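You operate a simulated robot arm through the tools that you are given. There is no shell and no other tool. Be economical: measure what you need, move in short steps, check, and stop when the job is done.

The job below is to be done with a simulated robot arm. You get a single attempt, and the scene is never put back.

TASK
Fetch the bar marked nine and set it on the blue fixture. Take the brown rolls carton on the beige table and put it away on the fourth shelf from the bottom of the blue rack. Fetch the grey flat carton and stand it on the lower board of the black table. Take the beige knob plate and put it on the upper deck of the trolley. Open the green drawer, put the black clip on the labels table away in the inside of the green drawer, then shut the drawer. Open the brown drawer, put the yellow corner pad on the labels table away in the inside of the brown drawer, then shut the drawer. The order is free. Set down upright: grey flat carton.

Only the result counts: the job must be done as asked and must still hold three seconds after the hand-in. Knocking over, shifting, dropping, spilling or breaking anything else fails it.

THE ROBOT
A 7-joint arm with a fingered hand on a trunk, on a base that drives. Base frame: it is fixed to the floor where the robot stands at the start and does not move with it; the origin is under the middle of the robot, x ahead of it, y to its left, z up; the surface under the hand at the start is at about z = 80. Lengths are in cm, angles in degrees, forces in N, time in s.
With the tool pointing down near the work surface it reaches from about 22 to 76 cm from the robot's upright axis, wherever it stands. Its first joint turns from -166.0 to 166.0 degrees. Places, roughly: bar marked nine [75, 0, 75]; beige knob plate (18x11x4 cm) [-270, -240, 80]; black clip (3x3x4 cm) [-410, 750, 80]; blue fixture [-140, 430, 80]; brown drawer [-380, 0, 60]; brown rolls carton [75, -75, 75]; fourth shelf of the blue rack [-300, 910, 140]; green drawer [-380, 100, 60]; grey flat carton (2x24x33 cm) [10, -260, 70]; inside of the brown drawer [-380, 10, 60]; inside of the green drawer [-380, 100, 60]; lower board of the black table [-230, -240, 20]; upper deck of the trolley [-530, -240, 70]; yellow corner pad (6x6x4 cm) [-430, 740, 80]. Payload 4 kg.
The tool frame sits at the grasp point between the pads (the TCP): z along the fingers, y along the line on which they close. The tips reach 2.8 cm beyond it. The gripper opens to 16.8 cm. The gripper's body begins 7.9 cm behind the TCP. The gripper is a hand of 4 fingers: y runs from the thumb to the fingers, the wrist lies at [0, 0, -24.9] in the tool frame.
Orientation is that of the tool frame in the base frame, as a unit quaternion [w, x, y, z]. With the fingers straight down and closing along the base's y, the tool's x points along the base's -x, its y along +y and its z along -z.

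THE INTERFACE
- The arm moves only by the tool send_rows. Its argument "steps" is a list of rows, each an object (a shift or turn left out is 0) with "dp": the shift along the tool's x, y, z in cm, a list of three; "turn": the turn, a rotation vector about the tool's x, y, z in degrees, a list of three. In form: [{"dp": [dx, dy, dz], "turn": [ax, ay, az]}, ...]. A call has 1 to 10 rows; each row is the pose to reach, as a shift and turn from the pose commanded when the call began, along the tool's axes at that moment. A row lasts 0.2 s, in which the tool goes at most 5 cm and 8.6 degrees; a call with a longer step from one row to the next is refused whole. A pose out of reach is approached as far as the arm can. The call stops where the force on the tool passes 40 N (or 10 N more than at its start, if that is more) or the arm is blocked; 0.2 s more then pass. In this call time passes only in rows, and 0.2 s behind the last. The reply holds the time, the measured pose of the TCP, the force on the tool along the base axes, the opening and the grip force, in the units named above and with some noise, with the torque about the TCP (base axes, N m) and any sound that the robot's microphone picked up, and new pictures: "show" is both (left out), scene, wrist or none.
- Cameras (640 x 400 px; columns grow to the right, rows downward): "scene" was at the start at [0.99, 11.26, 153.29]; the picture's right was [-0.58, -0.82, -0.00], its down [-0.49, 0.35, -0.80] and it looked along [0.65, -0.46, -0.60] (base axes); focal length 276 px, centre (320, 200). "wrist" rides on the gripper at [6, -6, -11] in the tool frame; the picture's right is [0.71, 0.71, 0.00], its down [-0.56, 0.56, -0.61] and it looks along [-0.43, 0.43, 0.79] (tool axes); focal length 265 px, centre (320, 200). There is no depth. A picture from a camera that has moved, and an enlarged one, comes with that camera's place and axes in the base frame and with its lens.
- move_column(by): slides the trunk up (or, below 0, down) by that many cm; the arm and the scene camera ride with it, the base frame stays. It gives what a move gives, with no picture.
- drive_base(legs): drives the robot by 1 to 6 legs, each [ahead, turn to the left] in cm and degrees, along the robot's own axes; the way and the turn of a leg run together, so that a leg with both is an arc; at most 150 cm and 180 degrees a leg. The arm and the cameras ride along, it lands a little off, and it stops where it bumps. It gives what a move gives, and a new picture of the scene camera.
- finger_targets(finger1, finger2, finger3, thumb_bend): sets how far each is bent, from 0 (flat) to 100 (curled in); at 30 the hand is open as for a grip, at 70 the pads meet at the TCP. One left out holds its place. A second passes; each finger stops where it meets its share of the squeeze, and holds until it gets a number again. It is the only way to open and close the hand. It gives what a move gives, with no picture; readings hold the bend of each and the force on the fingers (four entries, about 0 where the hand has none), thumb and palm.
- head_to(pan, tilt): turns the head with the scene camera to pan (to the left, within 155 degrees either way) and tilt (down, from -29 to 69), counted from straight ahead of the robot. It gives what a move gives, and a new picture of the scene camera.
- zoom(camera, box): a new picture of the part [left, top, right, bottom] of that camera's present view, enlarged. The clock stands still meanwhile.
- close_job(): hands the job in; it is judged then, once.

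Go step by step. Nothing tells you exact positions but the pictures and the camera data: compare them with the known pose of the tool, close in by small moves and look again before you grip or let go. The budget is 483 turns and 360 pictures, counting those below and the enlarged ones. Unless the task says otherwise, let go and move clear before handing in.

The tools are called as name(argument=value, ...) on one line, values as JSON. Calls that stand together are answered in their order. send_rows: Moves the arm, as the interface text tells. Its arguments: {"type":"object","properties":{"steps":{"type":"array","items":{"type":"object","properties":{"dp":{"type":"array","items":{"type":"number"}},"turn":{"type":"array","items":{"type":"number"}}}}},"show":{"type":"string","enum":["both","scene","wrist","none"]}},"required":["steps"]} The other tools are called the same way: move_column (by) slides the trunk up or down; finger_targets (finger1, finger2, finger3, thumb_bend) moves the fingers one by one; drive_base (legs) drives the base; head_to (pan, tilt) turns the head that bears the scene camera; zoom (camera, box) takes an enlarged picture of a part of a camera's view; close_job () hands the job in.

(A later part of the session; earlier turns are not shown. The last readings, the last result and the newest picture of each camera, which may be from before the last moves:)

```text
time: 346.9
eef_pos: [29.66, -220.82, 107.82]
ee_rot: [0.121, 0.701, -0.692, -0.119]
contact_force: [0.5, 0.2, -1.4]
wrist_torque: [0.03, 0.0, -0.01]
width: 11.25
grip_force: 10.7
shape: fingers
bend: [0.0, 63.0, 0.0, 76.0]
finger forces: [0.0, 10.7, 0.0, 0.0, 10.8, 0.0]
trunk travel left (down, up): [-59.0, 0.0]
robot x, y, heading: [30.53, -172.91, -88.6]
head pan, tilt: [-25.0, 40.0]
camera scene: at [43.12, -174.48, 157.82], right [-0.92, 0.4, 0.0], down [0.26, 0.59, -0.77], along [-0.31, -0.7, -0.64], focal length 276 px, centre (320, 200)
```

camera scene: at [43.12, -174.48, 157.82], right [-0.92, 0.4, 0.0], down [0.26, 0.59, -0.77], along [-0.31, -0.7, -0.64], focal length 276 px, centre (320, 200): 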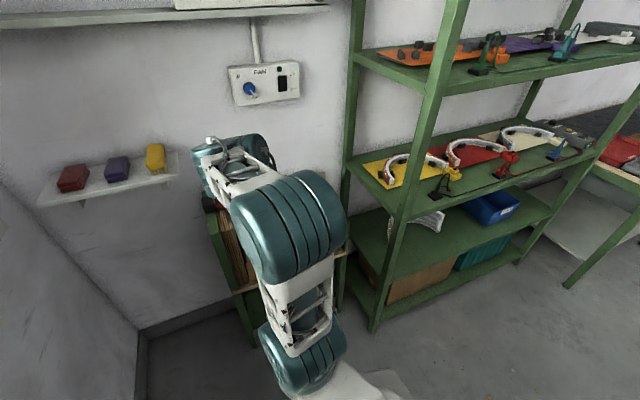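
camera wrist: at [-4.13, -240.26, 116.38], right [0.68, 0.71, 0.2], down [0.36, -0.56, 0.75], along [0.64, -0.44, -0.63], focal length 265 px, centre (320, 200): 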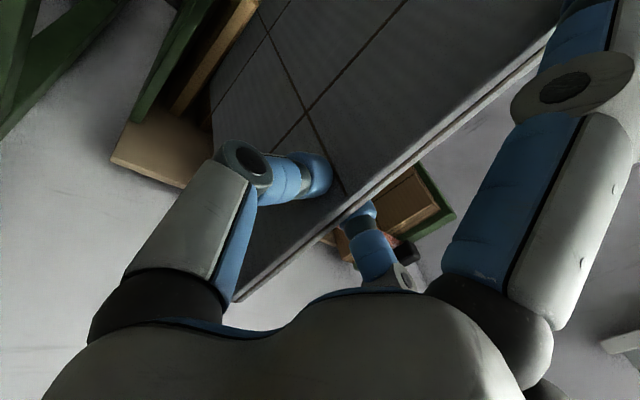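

I swing the hand over to x about 6, still in front of the stand, and look.

send_rows(steps=[{"dp": [0, 3.8, 1.33]}, {"dp": [0, 7.5, 2.67]}, {"dp": [0, 11.3, 4]}, {"dp": [0, 15.1, 5.3]}, {"dp": [0, 18.9, 6.7]}, {"dp": [0, 22.6, 8]}])

```text
time: 348.3
eef_pos: [5.54, -221.1, 107.8]
ee_rot: [0.121, 0.702, -0.692, -0.119]
contact_force: [-0.7, -0.1, -1.7]
wrist_torque: [0.0, 0.01, 0.02]
width: 11.23
grip_force: 10.7
shape: fingers
bend: [0.0, 63.0, 0.0, 76.0]
finger forces: [0.1, 10.4, 0.0, 0.0, 10.3, 0.1]
trunk travel left (down, up): [-59.0, 0.0]
robot x, y, heading: [30.2, -172.97, -88.6]
head pan, tilt: [-25.0, 40.0]
camera scene: at [43.0, -174.5, 157.83], right [-0.91, 0.4, 0.0], down [0.26, 0.59, -0.77], along [-0.31, -0.7, -0.64], focal length 276 px, centre (320, 200)
camera wrist: at [15.03, -227.0, 116.04], right [-0.66, -0.72, 0.24], down [-0.33, 0.55, 0.77], along [-0.68, 0.42, -0.6], focal length 265 px, centre (320, 200)
```

scene: 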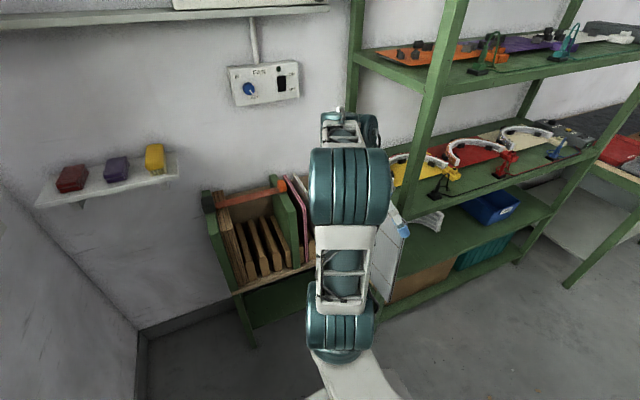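
wrist: 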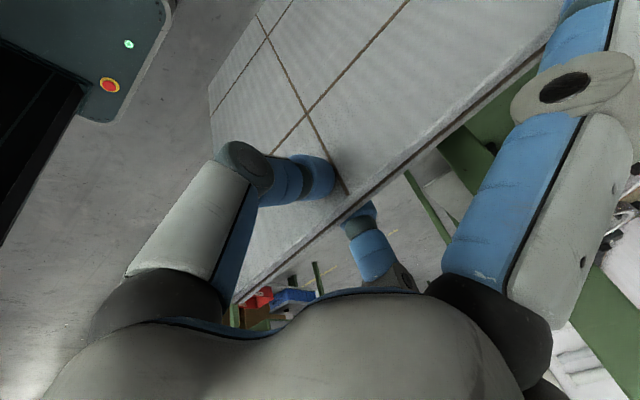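

zoom(camera="scene", box=[340, 190, 440, 320])

```text
3.08 times, centred on (390, 255) of scene
camera zoom: at [43.0, -174.5, 157.83], right [-0.91, 0.4, 0.0], down [0.26, 0.59, -0.77], along [-0.31, -0.7, -0.64], focal length 849 px, centre (105, 31)
```

zoom: 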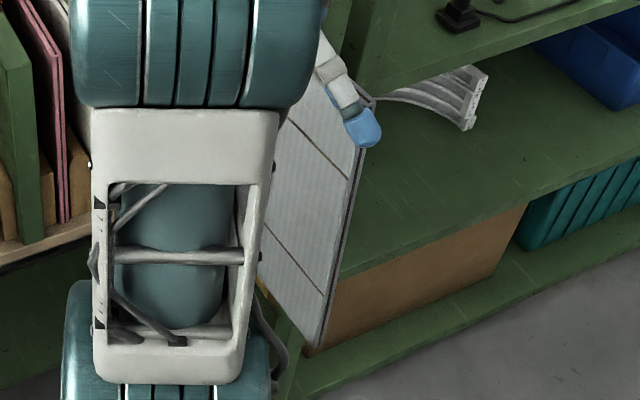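

The bottom is about 1.8 cm off plumb to -x, so I take back 1.8 degrees, drive 20 cm nearer and bring the hand to x 7 over the slot.

drive_base(legs=[[19, 0]])

send_rows(steps=[{"dp": [0, -1.4, -0.5], "turn": [1.8, 0, 0]}, {"dp": [4, -1.4, -0.5], "turn": [1.8, 0, 0]}, {"dp": [8, -1.4, -0.5], "turn": [1.8, 0, 0]}])

zoom(camera="scene", box=[260, 120, 440, 320])

```text
time: 349.9
eef_pos: [6.28, -240.03, 107.86]
ee_rot: [0.121, 0.703, -0.691, -0.119]
contact_force: [-0.9, -0.9, -0.4]
wrist_torque: [0.01, -0.01, -0.01]
width: 11.25
grip_force: 10.6
shape: fingers
bend: [0.0, 63.0, 0.0, 77.0]
finger forces: [0.0, 10.7, 0.0, 0.1, 10.6, 0.0]
trunk travel left (down, up): [-59.0, 0.0]
robot x, y, heading: [30.91, -191.85, -88.6]
head pan, tilt: [-25.0, 40.0]
camera scene: at [43.52, -193.37, 157.82], right [-0.92, 0.4, 0.0], down [0.26, 0.59, -0.77], along [-0.31, -0.7, -0.64], focal length 276 px, centre (320, 200)
```

scene: 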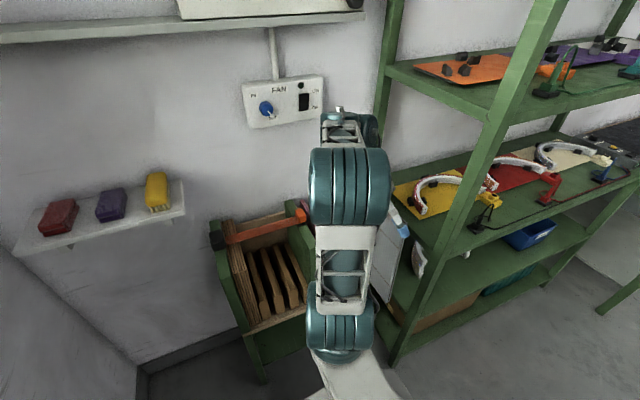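

```text
time: 350.6
eef_pos: [7.97, -248.05, 107.9]
ee_rot: [0.11, 0.705, -0.692, -0.107]
contact_force: [0.5, -0.6, -0.7]
wrist_torque: [0.01, 0.02, -0.03]
width: 11.24
grip_force: 10.4
shape: fingers
bend: [0.0, 63.0, 0.0, 77.0]
finger forces: [0.0, 10.5, 0.0, 0.0, 10.5, 0.0]
trunk travel left (down, up): [-59.0, 0.0]
robot x, y, heading: [30.79, -192.23, -89.0]
head pan, tilt: [-25.0, 40.0]
camera scene: at [43.51, -193.37, 157.82], right [-0.92, 0.4, 0.0], down [0.26, 0.59, -0.77], along [-0.31, -0.7, -0.64], focal length 276 px, centre (320, 200)
camera wrist: at [17.08, -253.97, 116.36], right [-0.66, -0.72, 0.21], down [-0.35, 0.55, 0.76], along [-0.66, 0.42, -0.62], focal length 265 px, centre (320, 200)
```

scene: 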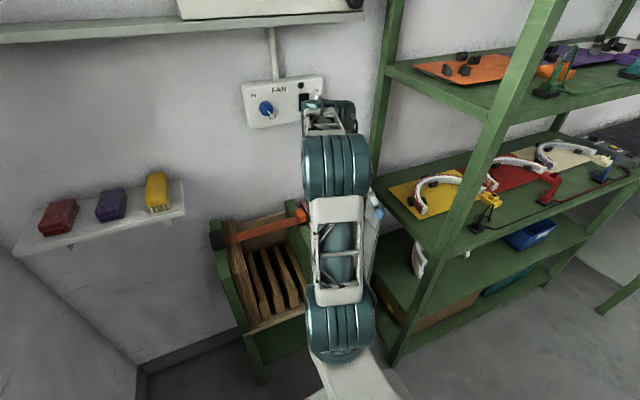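
wrist: 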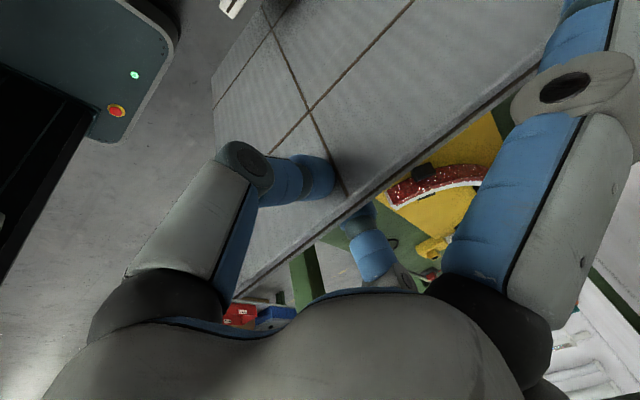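

```text
2.00 times, centred on (350, 220) of scene
camera zoom: at [43.51, -193.37, 157.82], right [-0.92, 0.4, 0.0], down [0.26, 0.59, -0.77], along [-0.31, -0.7, -0.64], focal length 552 px, centre (260, 160)
```

zoom: 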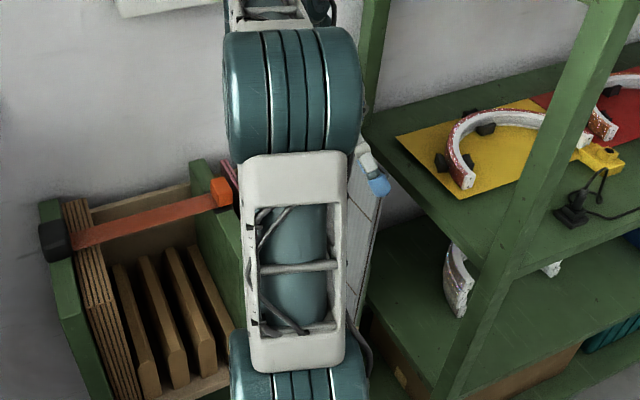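

zoom(camera="wrist", box=[190, 0, 350, 160])

zoom(camera="wrist", box=[200, 180, 380, 320])

```text
2.50 times, centred on (270, 80) of wrist
camera zoom: at [17.08, -253.97, 116.36], right [-0.66, -0.72, 0.21], down [-0.35, 0.55, 0.76], along [-0.66, 0.42, -0.62], focal length 664 px, centre (445, 500)
```

zoom: 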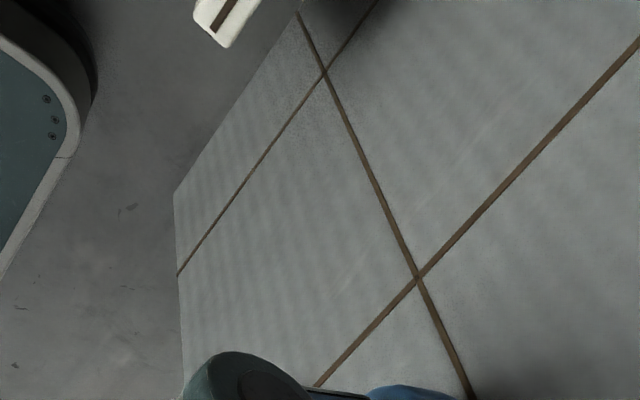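

```text
2.86 times, centred on (290, 250) of wrist
camera zoom: at [17.08, -253.97, 116.36], right [-0.66, -0.72, 0.21], down [-0.35, 0.55, 0.76], along [-0.66, 0.42, -0.62], focal length 758 px, centre (406, 57)
```

zoom: 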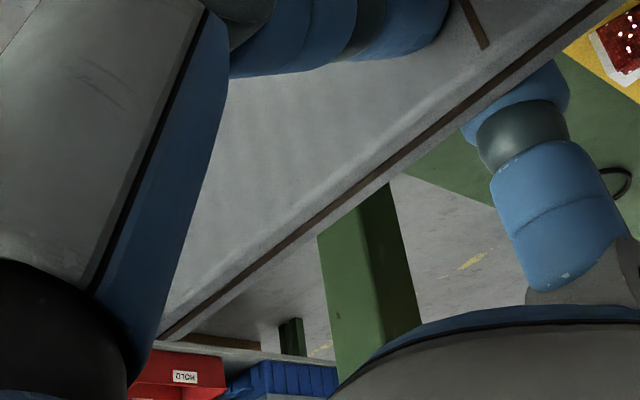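

From the tape lines on the carton in the wrist view I get its lean: 2.3 degrees each toward +x and +y. I correct both, and shift to x 9.4 where the carton's plane should sit over the slot.

send_rows(steps=[{"dp": [0, -1.3, -0.4], "turn": [-2.3, 2.3, 0]}, {"dp": [4, -1.3, -0.4], "turn": [-2.3, 2.3, 0]}, {"dp": [8, -1.3, -0.4], "turn": [-2.3, 2.3, 0]}, {"dp": [11.8, -1.3, -0.4], "turn": [-2.3, 2.3, 0]}])

zoom(camera="wrist", box=[140, 0, 396, 160])

```text
time: 351.6
eef_pos: [9.35, -258.03, 107.75]
ee_rot: [0.137, 0.705, -0.688, -0.106]
contact_force: [-0.7, 1.1, -1.2]
wrist_torque: [-0.05, -0.02, 0.06]
width: 11.23
grip_force: 10.0
shape: fingers
bend: [0.0, 63.0, 0.0, 77.0]
finger forces: [0.0, 10.3, 0.0, 0.0, 10.2, 0.0]
out of reach, approached as far as the arm can: row 4
trunk travel left (down, up): [-59.0, 0.0]
robot x, y, heading: [31.02, -191.66, -88.8]
head pan, tilt: [-25.0, 40.0]
camera scene: at [43.45, -193.11, 157.83], right [-0.92, 0.4, 0.0], down [0.26, 0.59, -0.77], along [-0.31, -0.7, -0.64], focal length 276 px, centre (320, 200)
camera wrist: at [18.91, -263.39, 116.0], right [-0.64, -0.72, 0.27], down [-0.33, 0.58, 0.74], along [-0.69, 0.39, -0.61], focal length 265 px, centre (320, 200)
```

scene: 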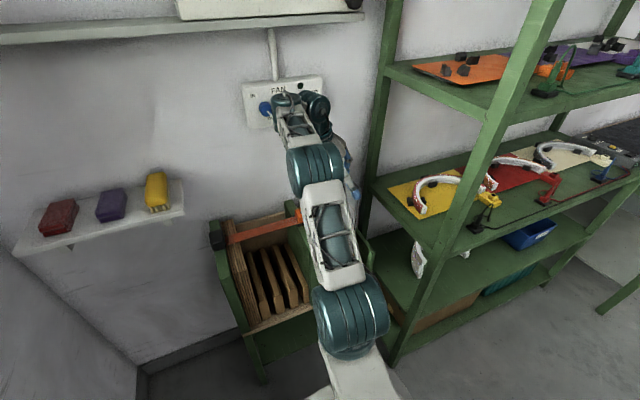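
wrist: 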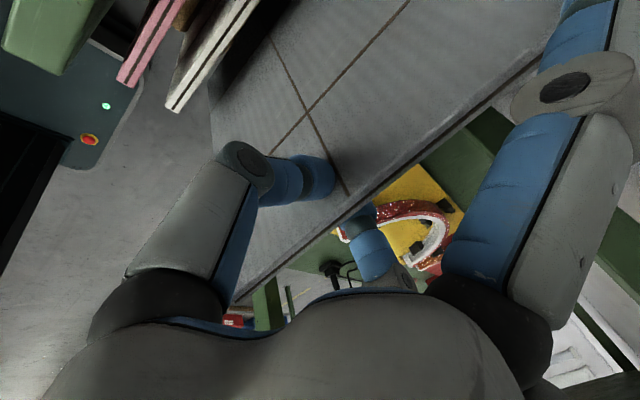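

```text
2.50 times, centred on (268, 80) of wrist
camera zoom: at [18.91, -263.39, 116.0], right [-0.64, -0.72, 0.27], down [-0.33, 0.58, 0.74], along [-0.69, 0.39, -0.61], focal length 664 px, centre (450, 500)
```

zoom: 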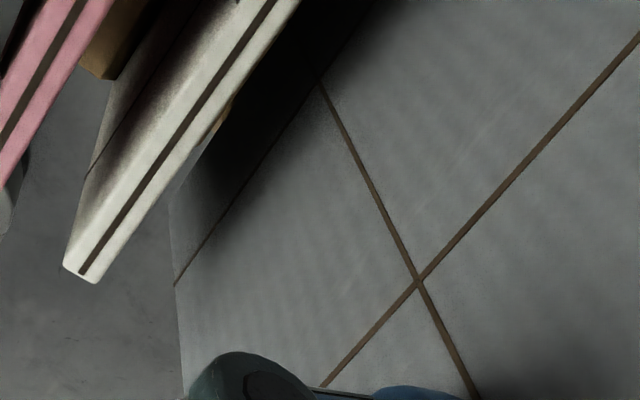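

The carton is plumb now and its plane, at x 7.0, matches the slot 5.5 cm from the white carton. I lower it vertically, 12 cm first.

send_rows(steps=[{"dp": [0, -1.37, 3.76]}, {"dp": [0, -2.74, 7.52]}, {"dp": [0, -4.1, 11.28]}], show="wrist")

```text
time: 352.5
eef_pos: [9.23, -258.54, 96.7]
ee_rot: [0.146, 0.7, -0.691, -0.103]
contact_force: [1.9, 6.9, 24.8]
wrist_torque: [0.18, -0.33, 0.02]
width: 11.21
grip_force: 24.9
shape: fingers
bend: [0.0, 60.0, 0.0, 83.0]
finger forces: [0.0, 25.0, 0.0, 0.0, 23.8, 0.0]
trunk travel left (down, up): [-59.0, 0.0]
robot x, y, heading: [31.17, -191.94, -88.7]
head pan, tilt: [-25.0, 40.0]
stopped in row 3: the force on the tool passed its limit at 56 N (the readings are from after the stop); the commanded pose is now the measured one
camera wrist: at [18.85, -263.95, 105.13], right [-0.65, -0.71, 0.29], down [-0.32, 0.59, 0.74], along [-0.69, 0.39, -0.61], focal length 265 px, centre (320, 200)
```

wrist: 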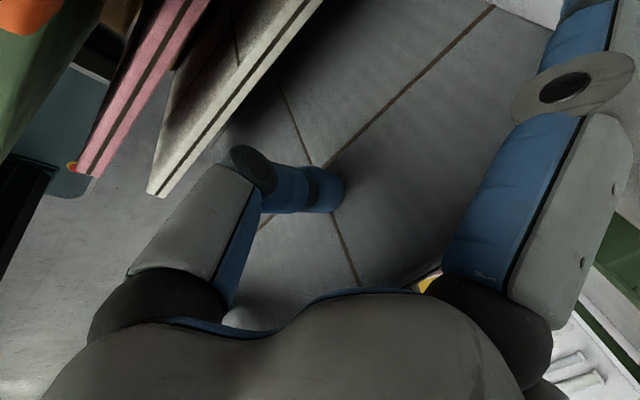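

It landed on a divider about 9 cm too high. I rise again and measure.

send_rows(steps=[{"dp": [0, 0.7, -1.9]}, {"dp": [0, 1.7, -4.7]}, {"dp": [0, 2.74, -7.52]}], show="wrist")

zoom(camera="wrist", box=[140, 0, 396, 160])

```text
time: 353.3
eef_pos: [9.32, -258.26, 104.31]
ee_rot: [0.144, 0.701, -0.691, -0.105]
contact_force: [-0.2, -0.3, -1.6]
wrist_torque: [-0.01, -0.04, -0.04]
width: 11.21
grip_force: 10.5
shape: fingers
bend: [0.0, 61.0, 0.0, 80.0]
finger forces: [0.0, 11.1, 0.0, 0.0, 11.2, 0.0]
trunk travel left (down, up): [-59.0, 0.0]
robot x, y, heading: [30.9, -191.88, -88.7]
head pan, tilt: [-25.0, 40.0]
camera wrist: at [18.86, -263.68, 112.75], right [-0.65, -0.71, 0.28], down [-0.32, 0.59, 0.74], along [-0.69, 0.39, -0.61], focal length 265 px, centre (320, 200)
```

wrist: 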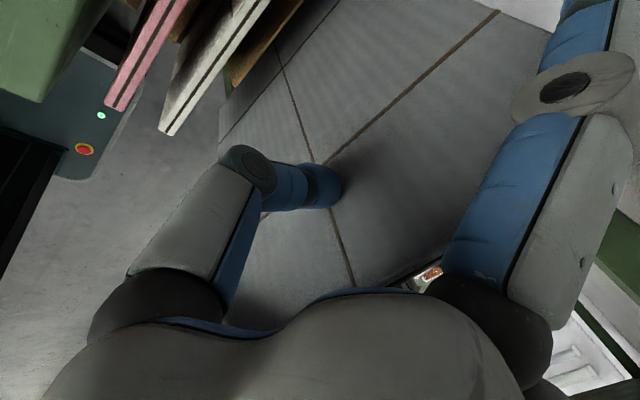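

```text
2.50 times, centred on (268, 80) of wrist
camera zoom: at [18.86, -263.68, 112.75], right [-0.65, -0.71, 0.28], down [-0.32, 0.59, 0.74], along [-0.69, 0.39, -0.61], focal length 664 px, centre (450, 500)
```

zoom: 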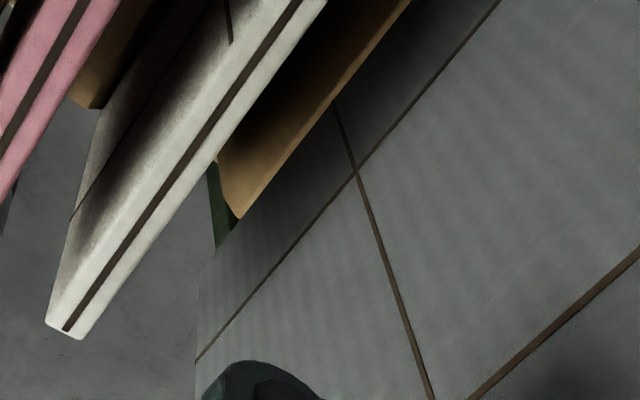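

The divider pushed the bottom toward -x by 5.5 degrees; the free slot is about x 4..8. I level the carton again, shift 0.7 cm to -x, and check.

send_rows(steps=[{"dp": [0, 0.66, 0.24], "turn": [5.5, 0, 0]}], show="none")

zoom(camera="wrist", box=[140, 0, 396, 160])

zoom(camera="wrist", box=[192, 140, 448, 300])

```text
time: 353.7
eef_pos: [8.34, -258.05, 104.3]
ee_rot: [0.109, 0.707, -0.695, -0.071]
contact_force: [0.8, -0.3, -1.5]
wrist_torque: [0.01, 0.0, -0.01]
width: 11.2
grip_force: 10.8
shape: fingers
bend: [0.0, 61.0, 0.0, 80.0]
finger forces: [0.0, 11.1, 0.1, 0.0, 11.0, 0.0]
trunk travel left (down, up): [-59.0, 0.0]
robot x, y, heading: [30.85, -191.67, -88.8]
head pan, tilt: [-25.0, 40.0]
```

```text
2.50 times, centred on (268, 80) of wrist
camera zoom: at [17.09, -263.59, 113.58], right [-0.67, -0.71, 0.22], down [-0.4, 0.59, 0.71], along [-0.63, 0.39, -0.67], focal length 664 px, centre (450, 500)
```

zoom: 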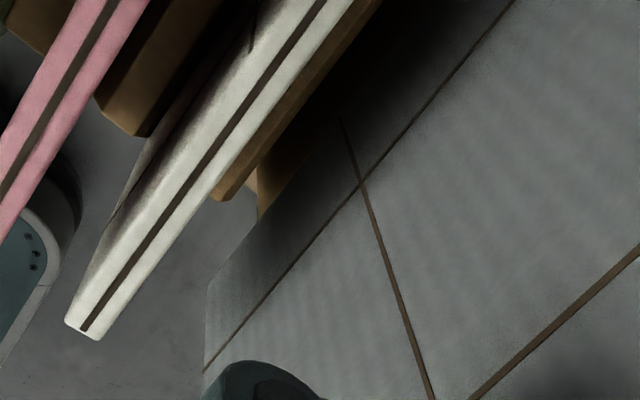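

```text
2.50 times, centred on (320, 220) of wrist
camera zoom: at [17.09, -263.59, 113.58], right [-0.67, -0.71, 0.22], down [-0.4, 0.59, 0.71], along [-0.63, 0.39, -0.67], focal length 664 px, centre (320, 150)
```

zoom: 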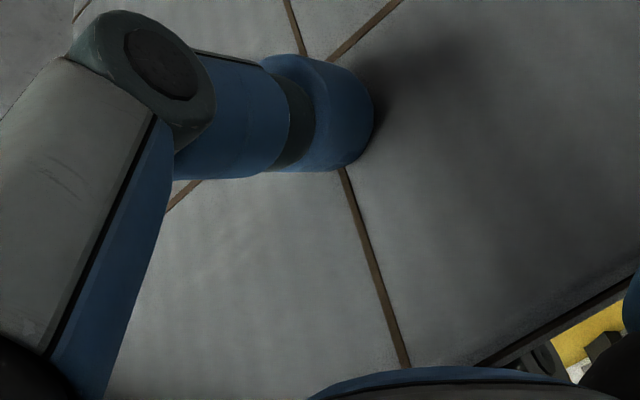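

It's plumb now with its mid-plane at x 6.1; the slot centre is near 6.5. I shift 0.4 cm and lower 14 cm vertically.

send_rows(steps=[{"dp": [0, -1.2, 2.8]}, {"dp": [0, -2.0, 5.8]}, {"dp": [0, -2.9, 8.7]}, {"dp": [0, -3.4, 11.1]}, {"dp": [0, -3.9, 13.4]}], show="wrist")

```text
time: 354.6
eef_pos: [8.64, -259.05, 96.24]
ee_rot: [0.123, 0.703, -0.698, -0.066]
contact_force: [1.0, 5.0, 26.4]
wrist_torque: [0.27, -0.31, 0.06]
width: 11.18
grip_force: 24.1
shape: fingers
bend: [0.0, 60.0, 0.0, 83.0]
finger forces: [0.0, 24.5, 0.0, 0.1, 24.1, 0.0]
trunk travel left (down, up): [-59.0, 0.0]
robot x, y, heading: [30.61, -191.58, -88.7]
head pan, tilt: [-25.0, 40.0]
stopped in row 4: the force on the tool passed its limit at 54 N (the readings are from after the stop); the commanded pose is now the measured one
camera wrist: at [17.46, -264.22, 105.6], right [-0.67, -0.7, 0.24], down [-0.39, 0.61, 0.69], along [-0.63, 0.37, -0.68], focal length 265 px, centre (320, 200)
```

wrist: 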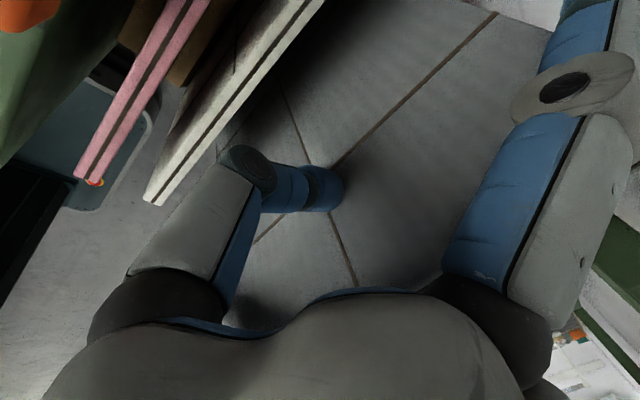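

Same divider again, so the slot lies further to -x. I rise and re-measure.

send_rows(steps=[{"dp": [0, 0.6, -2.4]}, {"dp": [0, 1.3, -4.9]}, {"dp": [0, 1.8, -6.8]}], show="none")

zoom(camera="wrist", box=[140, 0, 396, 160])

```text
time: 355.4
eef_pos: [8.82, -258.41, 102.88]
ee_rot: [0.118, 0.704, -0.697, -0.068]
contact_force: [0.2, 0.1, -1.4]
wrist_torque: [0.0, -0.01, -0.06]
width: 11.19
grip_force: 11.3
shape: fingers
bend: [0.0, 61.0, 0.0, 80.0]
finger forces: [0.1, 11.0, 0.0, 0.1, 11.0, 0.1]
trunk travel left (down, up): [-59.0, 0.0]
robot x, y, heading: [30.78, -191.76, -88.9]
head pan, tilt: [-25.0, 40.0]
```

```text
2.50 times, centred on (268, 80) of wrist
camera zoom: at [17.6, -263.76, 112.14], right [-0.67, -0.71, 0.23], down [-0.39, 0.6, 0.7], along [-0.63, 0.38, -0.68], focal length 664 px, centre (450, 500)
```

zoom: 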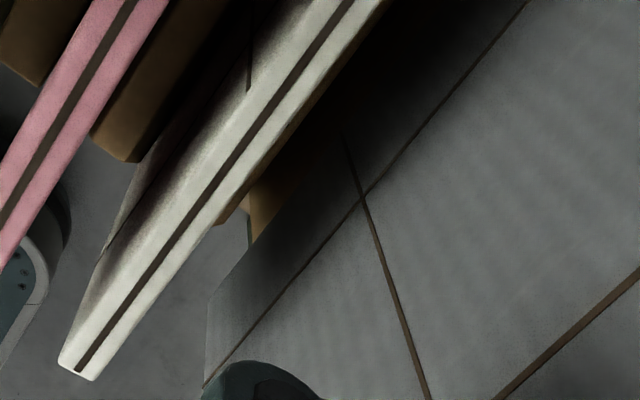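

I shift 1.2 cm further to -x and lower again.

send_rows(steps=[{"dp": [0, 0.2, 3.3]}, {"dp": [0, -0.6, 6.6]}, {"dp": [0, -0.9, 8]}, {"dp": [0, -1.2, 9]}, {"dp": [0, -1.6, 10.5]}, {"dp": [0, -2.1, 12.3]}], show="none")

```text
time: 356.8
eef_pos: [7.69, -259.51, 90.31]
ee_rot: [0.118, 0.704, -0.697, -0.069]
contact_force: [0.2, 0.4, -1.1]
wrist_torque: [-0.02, -0.07, -0.02]
width: 11.19
grip_force: 11.2
shape: fingers
bend: [0.0, 61.0, 0.0, 80.0]
finger forces: [0.0, 10.9, 0.1, 0.0, 11.1, 0.0]
trunk travel left (down, up): [-59.0, 0.0]
robot x, y, heading: [30.8, -191.87, -88.8]
head pan, tilt: [-25.0, 40.0]
```

It went in freely: the bottom is now inside the slot. I check the wrist view.

zoom(camera="wrist", box=[0, 0, 640, 400])

```text
1.00 times, centred on (320, 200) of wrist (not enlarged: the box is as wide or as high as the picture)
camera zoom: at [16.5, -264.8, 99.69], right [-0.67, -0.71, 0.23], down [-0.39, 0.6, 0.7], along [-0.63, 0.38, -0.68], focal length 265 px, centre (320, 200)
```

zoom: 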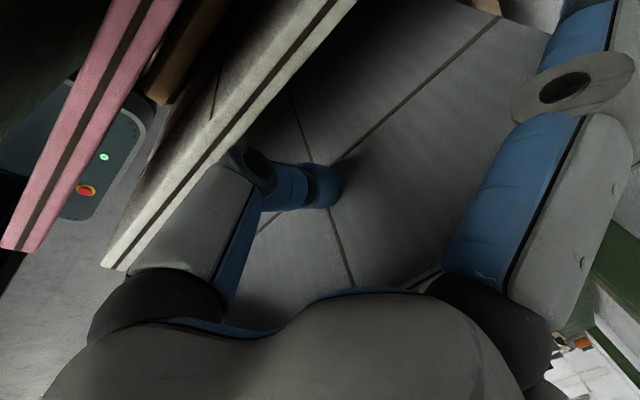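

I lower one more centimetre and ease finger 2 so the carton slides down its slot.

send_rows(steps=[{"dp": [0, -0.25, 0.95]}], show="none")

finger_targets(finger2=58)

finger_targets(finger2=52)

zoom(camera="wrist", box=[0, 0, 640, 400])

```text
time: 357.2
eef_pos: [7.72, -259.58, 89.39]
ee_rot: [0.118, 0.704, -0.697, -0.067]
contact_force: [0.1, -1.1, -0.8]
wrist_torque: [0.01, -0.03, -0.01]
width: 11.19
grip_force: 11.2
shape: fingers
bend: [0.0, 61.0, 0.0, 80.0]
finger forces: [0.0, 11.1, 0.1, 0.1, 10.9, 0.0]
trunk travel left (down, up): [-59.0, 0.0]
robot x, y, heading: [30.86, -191.61, -88.8]
head pan, tilt: [-25.0, 40.0]
```

```text
time: 358.2
eef_pos: [7.67, -259.7, 89.44]
ee_rot: [0.118, 0.703, -0.698, -0.069]
contact_force: [-0.1, 0.6, -0.6]
wrist_torque: [0.01, -0.02, -0.01]
width: 11.18
grip_force: 0.0
shape: fingers
bend: [0.0, 57.0, 0.0, 80.0]
finger forces: [0.0, 0.1, 0.1, 0.0, 0.0, 0.0]
trunk travel left (down, up): [-59.0, 0.0]
robot x, y, heading: [30.8, -191.71, -88.7]
head pan, tilt: [-25.0, 40.0]
```

```text
time: 359.2
eef_pos: [7.72, -259.56, 89.39]
ee_rot: [0.118, 0.705, -0.696, -0.067]
contact_force: [0.2, -0.2, 0.7]
wrist_torque: [0.01, 0.02, 0.0]
width: 11.18
grip_force: 0.2
shape: fingers
bend: [0.0, 52.0, 0.0, 80.0]
finger forces: [0.0, 0.0, 0.1, 0.0, 0.0, 0.1]
trunk travel left (down, up): [-59.0, 0.0]
robot x, y, heading: [31.11, -191.61, -88.8]
head pan, tilt: [-25.0, 40.0]
```

```text
1.00 times, centred on (320, 200) of wrist (not enlarged: the box is as wide or as high as the picture)
camera zoom: at [16.53, -264.82, 98.73], right [-0.67, -0.71, 0.23], down [-0.39, 0.6, 0.7], along [-0.63, 0.38, -0.68], focal length 265 px, centre (320, 200)
```

zoom: 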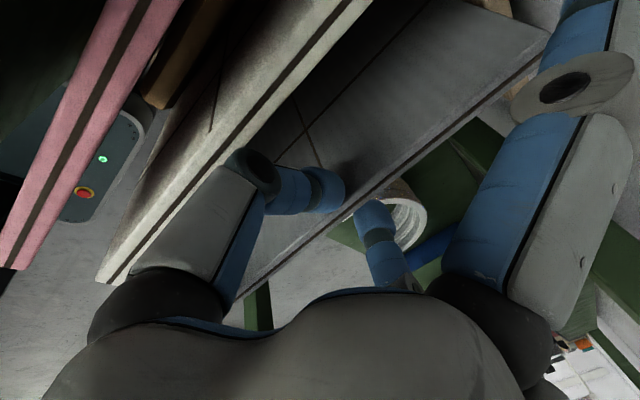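

The carton stands in its slot again. I raise the hand straight up and withdraw.

send_rows(steps=[{"dp": [0, 0.9, -3.6]}, {"dp": [0, 2, -7.6]}, {"dp": [0, 3, -11.5]}, {"dp": [0, 4, -15.2]}, {"dp": [-4, 4.4, -17]}, {"dp": [-8.5, 4.4, -17]}, {"dp": [-13, 4.4, -17]}, {"dp": [-17.5, 4.4, -17]}, {"dp": [-22, 4.4, -17]}], show="scene")

```text
time: 361.2
eef_pos: [7.6, -236.13, 105.3]
ee_rot: [0.119, 0.704, -0.697, -0.068]
contact_force: [0.3, 0.3, -0.3]
wrist_torque: [0.01, 0.02, -0.01]
width: 11.2
grip_force: 0.1
shape: fingers
bend: [0.0, 52.0, 0.0, 80.0]
finger forces: [0.0, 0.1, 0.0, 0.0, 0.0, 0.0]
trunk travel left (down, up): [-59.0, 0.0]
robot x, y, heading: [30.68, -191.84, -88.7]
head pan, tilt: [-25.0, 40.0]
camera scene: at [43.55, -193.21, 157.82], right [-0.92, 0.4, 0.0], down [0.26, 0.59, -0.77], along [-0.31, -0.7, -0.64], focal length 276 px, centre (320, 200)
```

scene: 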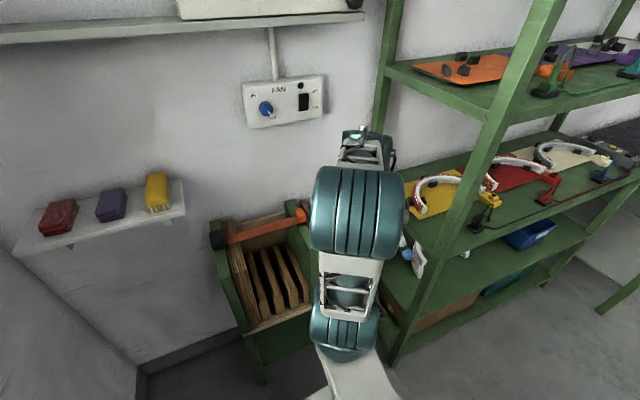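

Next, the front grip: I back off, bring the tool upright, and lower the trunk.

drive_base(legs=[[-40, 0]])

finger_targets(finger2=50, thumb_bend=50)

send_rows(steps=[{"turn": [7.6, -2, 0.3]}, {"turn": [15.2, -4.1, 0.6]}], show="none")

move_column(by=-30)

send_rows(steps=[{"dp": [2.4, 0, 0.5], "turn": [0, 8.5, 0]}, {"dp": [4.8, 0, 1], "turn": [0, 17, 0]}, {"dp": [7.2, 0, 1.5], "turn": [0, 25.5, 0]}, {"dp": [9.6, 0, 2], "turn": [0, 34, 0]}, {"dp": [12, 0, 2], "turn": [0, 42.5, 0]}, {"dp": [14.4, 0, 2], "turn": [0, 51, 0]}, {"dp": [16.8, 0, 2], "turn": [0, 59.5, 0]}, {"dp": [19.2, 0, 2], "turn": [0, 68, 0]}, {"dp": [21.6, 0, 2], "turn": [0, 76.5, 0]}, {"dp": [24, 0, 2], "turn": [0, 85, 0]}], show="scene")

```text
time: 363.6
eef_pos: [6.72, -196.27, 105.32]
ee_rot: [0.118, 0.706, -0.695, -0.068]
contact_force: [0.0, 0.2, 0.3]
wrist_torque: [-0.03, 0.02, -0.04]
width: 11.19
grip_force: 0.0
shape: fingers
bend: [0.0, 52.0, 0.0, 80.0]
finger forces: [0.1, 0.0, 0.0, 0.1, 0.0, 0.0]
trunk travel left (down, up): [-59.0, 0.0]
robot x, y, heading: [29.55, -151.93, -88.5]
head pan, tilt: [-25.0, 40.0]
camera scene: at [42.54, -153.26, 157.82], right [-0.92, 0.4, 0.0], down [0.26, 0.59, -0.77], along [-0.3, -0.7, -0.64], focal length 276 px, centre (320, 200)
```

scene: 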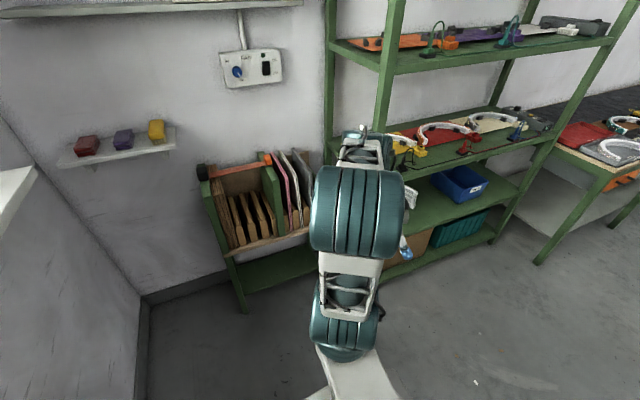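

```text
time: 364.6
eef_pos: [6.74, -196.3, 105.33]
ee_rot: [0.12, 0.706, -0.695, -0.068]
contact_force: [0.2, -0.4, -0.5]
wrist_torque: [0.0, 0.01, -0.02]
width: 12.43
grip_force: 0.1
shape: fingers
bend: [0.0, 50.0, 0.0, 50.0]
finger forces: [0.1, 0.0, 0.1, 0.1, 0.1, 0.0]
trunk travel left (down, up): [-59.0, 0.0]
robot x, y, heading: [30.24, -151.7, -88.6]
head pan, tilt: [-25.0, 40.0]
```

```text
time: 365.2
eef_pos: [6.62, -196.24, 105.32]
ee_rot: [-0.002, 0.709, -0.705, 0.001]
contact_force: [0.1, 0.1, -0.3]
wrist_torque: [-0.01, 0.01, 0.02]
width: 12.44
grip_force: 0.0
shape: fingers
bend: [0.0, 50.0, 0.0, 50.0]
finger forces: [0.0, 0.0, 0.1, 0.0, 0.1, 0.0]
trunk travel left (down, up): [-59.0, 0.0]
robot x, y, heading: [29.88, -151.98, -88.4]
head pan, tilt: [-25.0, 40.0]
```

```text
time: 368.2
eef_pos: [6.73, -196.24, 75.43]
ee_rot: [-0.001, 0.709, -0.706, 0.001]
contact_force: [0.1, -0.1, -0.1]
wrist_torque: [0.01, -0.03, 0.05]
width: 12.44
grip_force: 0.1
shape: fingers
bend: [0.0, 50.0, 0.0, 50.0]
finger forces: [0.0, 0.1, 0.1, 0.1, 0.0, 0.1]
trunk travel left (down, up): [-29.0, 30.0]
robot x, y, heading: [29.77, -151.76, -88.4]
head pan, tilt: [-25.0, 40.0]
```

```text
time: 370.4
eef_pos: [6.71, -220.24, 73.3]
ee_rot: [-0.478, -0.521, 0.521, -0.478]
contact_force: [0.5, -0.4, 0.2]
wrist_torque: [0.03, 0.0, 0.0]
width: 12.45
grip_force: 0.1
shape: fingers
bend: [0.0, 50.0, 0.0, 50.0]
finger forces: [0.1, 0.0, 0.0, 0.0, 0.0, 0.0]
trunk travel left (down, up): [-29.0, 30.0]
robot x, y, heading: [30.05, -151.83, -88.8]
head pan, tilt: [-25.0, 40.0]
camera scene: at [42.55, -153.28, 127.83], right [-0.92, 0.4, 0.0], down [0.26, 0.59, -0.77], along [-0.3, -0.7, -0.64], focal length 276 px, centre (320, 200)
```

scene: 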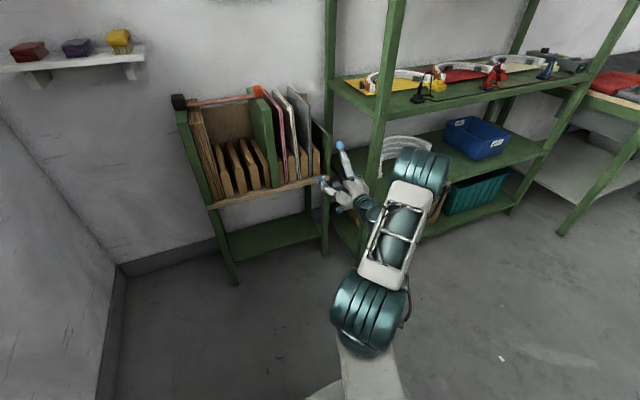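

Now the hand points at the rack and the view is clear. I zoom in to measure the grey carton.

zoom(camera="scene", box=[240, 80, 380, 220])

send_rows(steps=[{"turn": [0, 5, 0]}], show="wrist")

```text
2.86 times, centred on (310, 150) of scene
camera zoom: at [42.55, -153.28, 127.83], right [-0.92, 0.4, 0.0], down [0.26, 0.59, -0.77], along [-0.3, -0.7, -0.64], focal length 788 px, centre (349, 343)
```

zoom: 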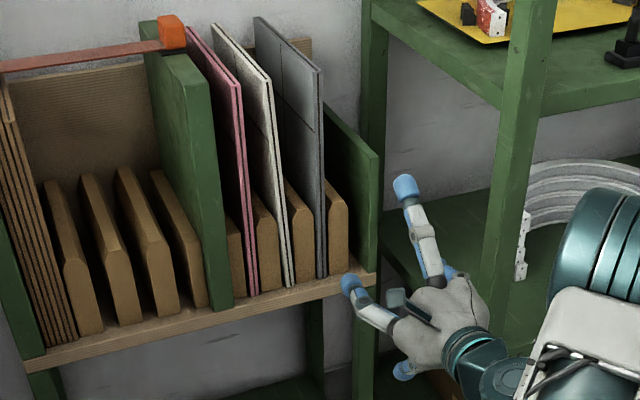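

```text
time: 370.9
eef_pos: [6.8, -221.33, 73.6]
ee_rot: [0.493, 0.506, -0.504, 0.497]
contact_force: [0.0, 0.4, 0.3]
wrist_torque: [0.02, 0.03, 0.03]
width: 12.46
grip_force: 0.0
shape: fingers
bend: [0.0, 50.0, 0.0, 50.0]
finger forces: [0.0, 0.0, 0.0, 0.0, 0.0, 0.1]
out of reach, approached as far as the arm can: row 1
trunk travel left (down, up): [-29.0, 30.0]
robot x, y, heading: [29.96, -151.9, -88.3]
head pan, tilt: [-25.0, 40.0]
camera wrist: at [12.84, -210.54, 79.69], right [-0.71, -0.02, 0.7], down [-0.56, 0.62, -0.55], along [-0.43, -0.78, -0.45], focal length 265 px, centre (320, 200)
```

wrist: 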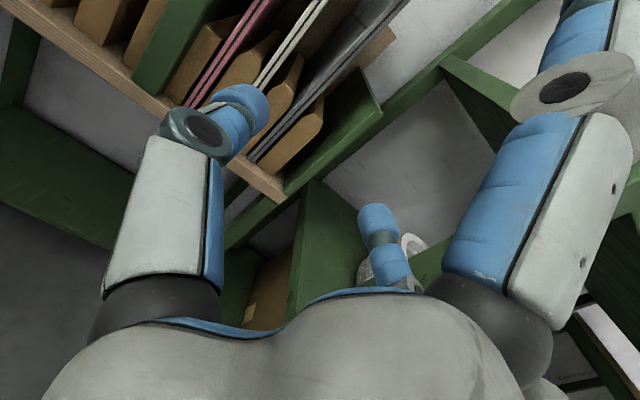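

The carton leans slightly but stands well. I roll the hand 45 degrees so that two fingers go on each side of the carton, and set all fingers half open.

finger_targets(finger1=50, finger2=50, finger3=50, thumb_bend=50)

send_rows(steps=[{"turn": [0, 0, 7.5]}, {"turn": [0, 0, 15]}, {"turn": [0, 0, 22.5]}, {"turn": [0, 0, 30]}, {"turn": [0, 0, 37.5]}, {"turn": [0, 0, 45]}], show="none")

drive_base(legs=[[14, 0]])

zoom(camera="wrist", box=[0, 0, 640, 400])

```text
time: 371.9
eef_pos: [6.79, -221.31, 73.4]
ee_rot: [0.492, 0.506, -0.504, 0.497]
contact_force: [0.2, 0.6, 0.5]
wrist_torque: [0.01, 0.0, 0.0]
width: 5.72
grip_force: 0.1
shape: fingers
bend: [50.0, 50.0, 50.0, 50.0]
finger forces: [0.0, 0.0, 0.0, 0.1, 0.0, 0.0]
trunk travel left (down, up): [-29.0, 30.0]
robot x, y, heading: [30.19, -151.8, -88.5]
head pan, tilt: [-25.0, 40.0]
```

```text
time: 373.2
eef_pos: [6.81, -221.41, 73.45]
ee_rot: [0.268, 0.272, -0.652, 0.655]
contact_force: [0.3, 0.4, -0.2]
wrist_torque: [0.0, -0.02, 0.01]
width: 5.74
grip_force: 0.0
shape: fingers
bend: [50.0, 50.0, 50.0, 50.0]
finger forces: [0.0, 0.1, 0.0, 0.1, 0.0, 0.0]
trunk travel left (down, up): [-29.0, 30.0]
robot x, y, heading: [29.79, -151.6, -88.5]
head pan, tilt: [-25.0, 40.0]
```

```text
time: 374.6
eef_pos: [7.32, -235.42, 73.52]
ee_rot: [0.269, 0.272, -0.652, 0.654]
contact_force: [0.9, -0.4, -0.5]
wrist_torque: [0.02, 0.0, 0.03]
width: 5.75
grip_force: 0.0
shape: fingers
bend: [50.0, 50.0, 50.0, 50.0]
finger forces: [0.0, 0.1, 0.0, 0.0, 0.0, 0.1]
trunk travel left (down, up): [-29.0, 30.0]
robot x, y, heading: [29.82, -166.18, -88.6]
head pan, tilt: [-25.0, 40.0]
camera scene: at [42.92, -167.41, 127.82], right [-0.92, 0.4, 0.0], down [0.26, 0.59, -0.77], along [-0.3, -0.7, -0.64], focal length 276 px, centre (320, 200)
```

scene: 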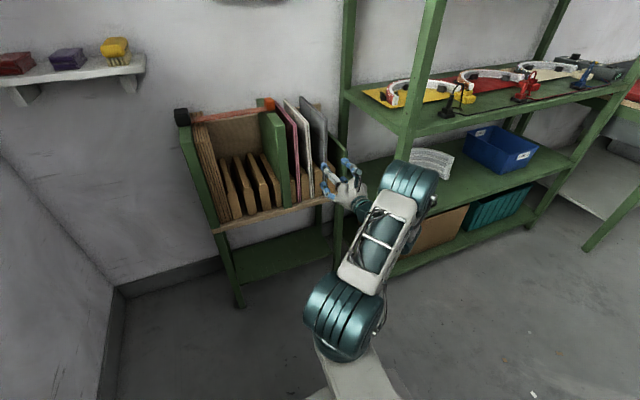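

```text
1.00 times, centred on (320, 200) of wrist (not enlarged: the box is as wide or as high as the picture)
camera zoom: at [7.24, -224.54, 81.94], right [-1.0, -0.01, 0.0], down [0.0, 0.61, -0.79], along [0.0, -0.79, -0.61], focal length 265 px, centre (320, 200)
```

zoom: 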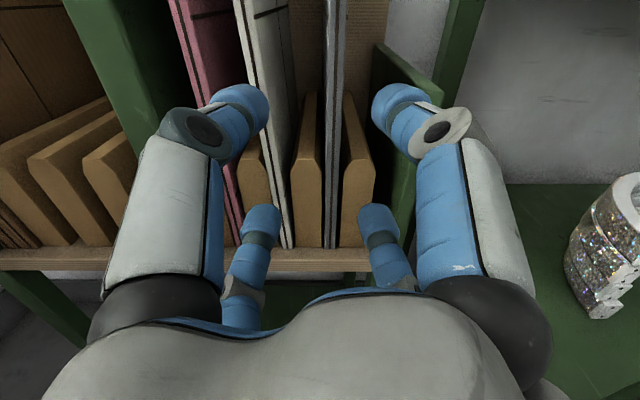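

Now the carton's edge is centred between the finger pairs. I shift 1.2 cm to -x and 1.5 cm up, narrow the fingers a bit, and advance.

finger_targets(finger1=53, finger2=53, finger3=53, thumb_bend=53)

send_rows(steps=[{"dp": [1.9, -0.2, 3]}, {"dp": [1.9, -0.2, 6]}, {"dp": [1.9, -0.2, 8]}], show="wrist")

```text
time: 375.6
eef_pos: [7.39, -235.49, 73.39]
ee_rot: [0.268, 0.272, -0.652, 0.655]
contact_force: [-0.5, -0.5, -0.6]
wrist_torque: [-0.01, 0.03, 0.04]
width: 4.86
grip_force: 0.0
shape: fingers
bend: [53.0, 53.0, 53.0, 53.0]
finger forces: [0.0, 0.0, 0.0, 0.1, 0.0, 0.0]
trunk travel left (down, up): [-29.0, 30.0]
robot x, y, heading: [30.39, -166.03, -88.2]
head pan, tilt: [-25.0, 40.0]
```

```text
time: 376.4
eef_pos: [6.22, -243.56, 75.05]
ee_rot: [0.269, 0.272, -0.653, 0.654]
contact_force: [-1.0, 0.0, -0.1]
wrist_torque: [-0.02, 0.0, -0.03]
width: 4.86
grip_force: 0.1
shape: fingers
bend: [53.0, 53.0, 53.0, 53.0]
finger forces: [0.0, 0.0, 0.0, 0.1, 0.1, 0.0]
trunk travel left (down, up): [-29.0, 30.0]
robot x, y, heading: [30.26, -166.1, -88.4]
head pan, tilt: [-25.0, 40.0]
camera wrist: at [6.15, -232.53, 83.48], right [-1.0, -0.01, 0.0], down [0.0, 0.61, -0.79], along [0.01, -0.79, -0.61], focal length 265 px, centre (320, 200)
```

wrist: 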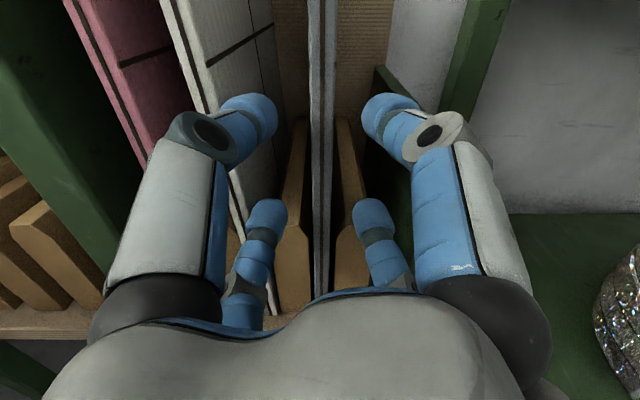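

The left upper finger is close to the white carton, so I narrow all fingers to 58 and then advance.

finger_targets(finger1=58, finger2=58, finger3=58, thumb_bend=58)

send_rows(steps=[{"dp": [0, 0, 1.5]}, {"dp": [0, 0, 3]}], show="wrist")

```text
time: 377.4
eef_pos: [6.18, -243.57, 74.97]
ee_rot: [0.268, 0.271, -0.653, 0.654]
contact_force: [-0.3, 0.4, -0.1]
wrist_torque: [-0.01, 0.0, -0.01]
width: 3.67
grip_force: 0.0
shape: fingers
bend: [57.0, 57.0, 57.0, 57.0]
finger forces: [0.1, 0.1, 0.0, 0.0, 0.0, 0.1]
trunk travel left (down, up): [-29.0, 30.0]
robot x, y, heading: [30.43, -166.17, -88.3]
head pan, tilt: [-25.0, 40.0]
```

```text
time: 378.0
eef_pos: [6.03, -246.49, 75.05]
ee_rot: [0.27, 0.271, -0.653, 0.654]
contact_force: [0.1, 0.7, -0.5]
wrist_torque: [0.0, 0.01, 0.02]
width: 3.65
grip_force: 0.0
shape: fingers
bend: [57.0, 57.0, 57.0, 57.0]
finger forces: [0.0, 0.1, 0.0, 0.1, 0.1, 0.0]
trunk travel left (down, up): [-29.0, 30.0]
robot x, y, heading: [29.98, -165.59, -88.4]
head pan, tilt: [-25.0, 40.0]
camera wrist: at [6.13, -235.49, 83.51], right [-1.0, 0.0, 0.0], down [0.0, 0.61, -0.79], along [0.0, -0.79, -0.61], focal length 265 px, centre (320, 200)
```

wrist: 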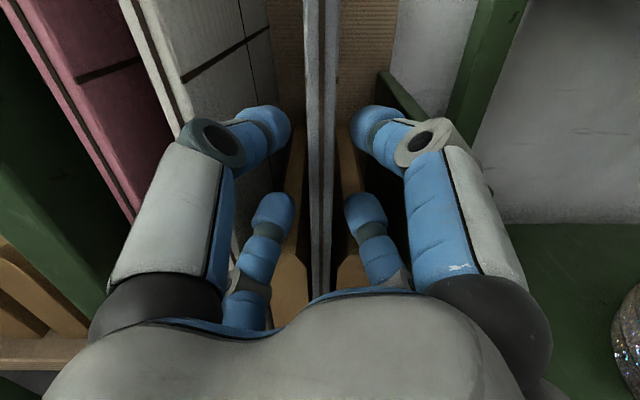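

The tips now overlap the carton by about 2 cm, and going deeper would touch the white carton. I close all four fingers.

finger_targets(finger1=80, finger2=80, finger3=80, thumb_bend=80)

zoom(camera="wrist", box=[0, 0, 640, 400])

```text
time: 379.0
eef_pos: [6.27, -246.44, 75.1]
ee_rot: [0.27, 0.271, -0.653, 0.654]
contact_force: [0.5, -1.0, 2.2]
wrist_torque: [0.02, 0.06, -0.07]
width: 1.21
grip_force: 21.0
shape: fingers
bend: [64.0, 64.0, 65.0, 66.0]
finger forces: [12.2, 8.7, 4.9, 0.0, 16.1, 0.0]
trunk travel left (down, up): [-29.0, 30.0]
robot x, y, heading: [30.35, -166.31, -88.3]
head pan, tilt: [-25.0, 40.0]
```

```text
1.00 times, centred on (320, 200) of wrist (not enlarged: the box is as wide or as high as the picture)
camera zoom: at [6.16, -235.48, 83.55], right [-1.0, -0.01, 0.0], down [0.0, 0.61, -0.79], along [0.0, -0.79, -0.61], focal length 265 px, centre (320, 200)
```

zoom: 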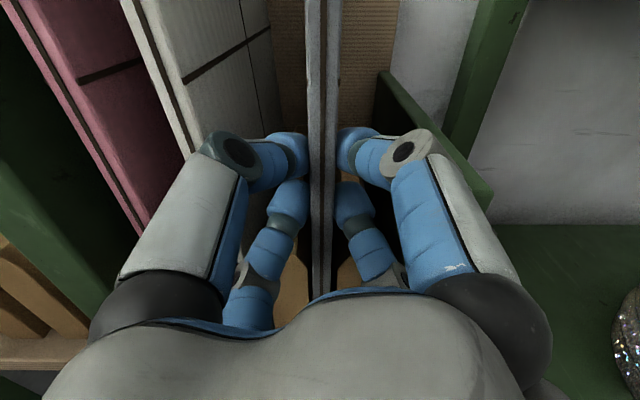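

A firm four-finger grip. I lift 7 cm and look.

send_rows(steps=[{"dp": [0.71, -0.71, 0]}, {"dp": [1.8, -1.8, 0]}, {"dp": [3.4, -3.4, 0]}, {"dp": [5, -5, 0]}], show="both")

```text
time: 380.0
eef_pos: [6.25, -246.3, 82.04]
ee_rot: [0.269, 0.272, -0.653, 0.654]
contact_force: [-1.3, -0.5, -1.7]
wrist_torque: [0.08, 0.03, -0.08]
width: 1.15
grip_force: 22.7
shape: fingers
bend: [64.0, 64.0, 66.0, 66.0]
finger forces: [13.2, 10.0, 5.2, 0.0, 17.8, 0.0]
trunk travel left (down, up): [-29.0, 30.0]
robot x, y, heading: [29.96, -166.05, -88.5]
head pan, tilt: [-25.0, 40.0]
camera scene: at [42.91, -167.45, 127.82], right [-0.92, 0.4, 0.0], down [0.26, 0.59, -0.77], along [-0.3, -0.7, -0.64], focal length 276 px, centre (320, 200)
camera wrist: at [6.21, -235.47, 90.51], right [-1.0, -0.01, 0.0], down [0.0, 0.61, -0.79], along [0.0, -0.79, -0.61], focal length 265 px, centre (320, 200)
```

scene: 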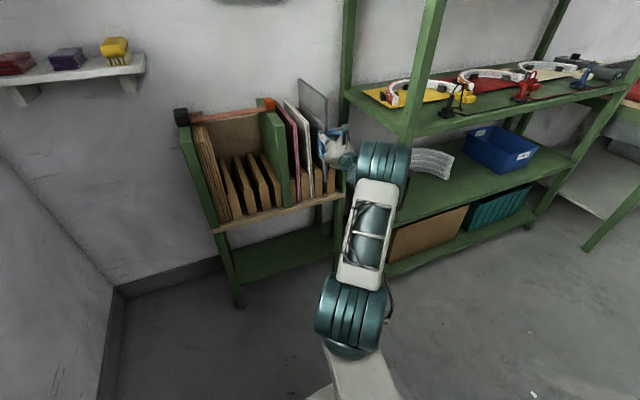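
wrist: 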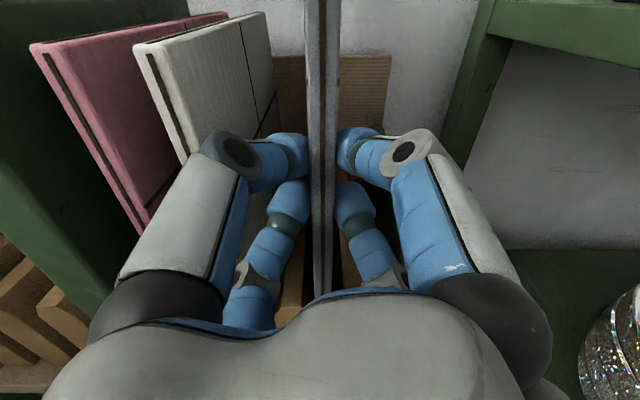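

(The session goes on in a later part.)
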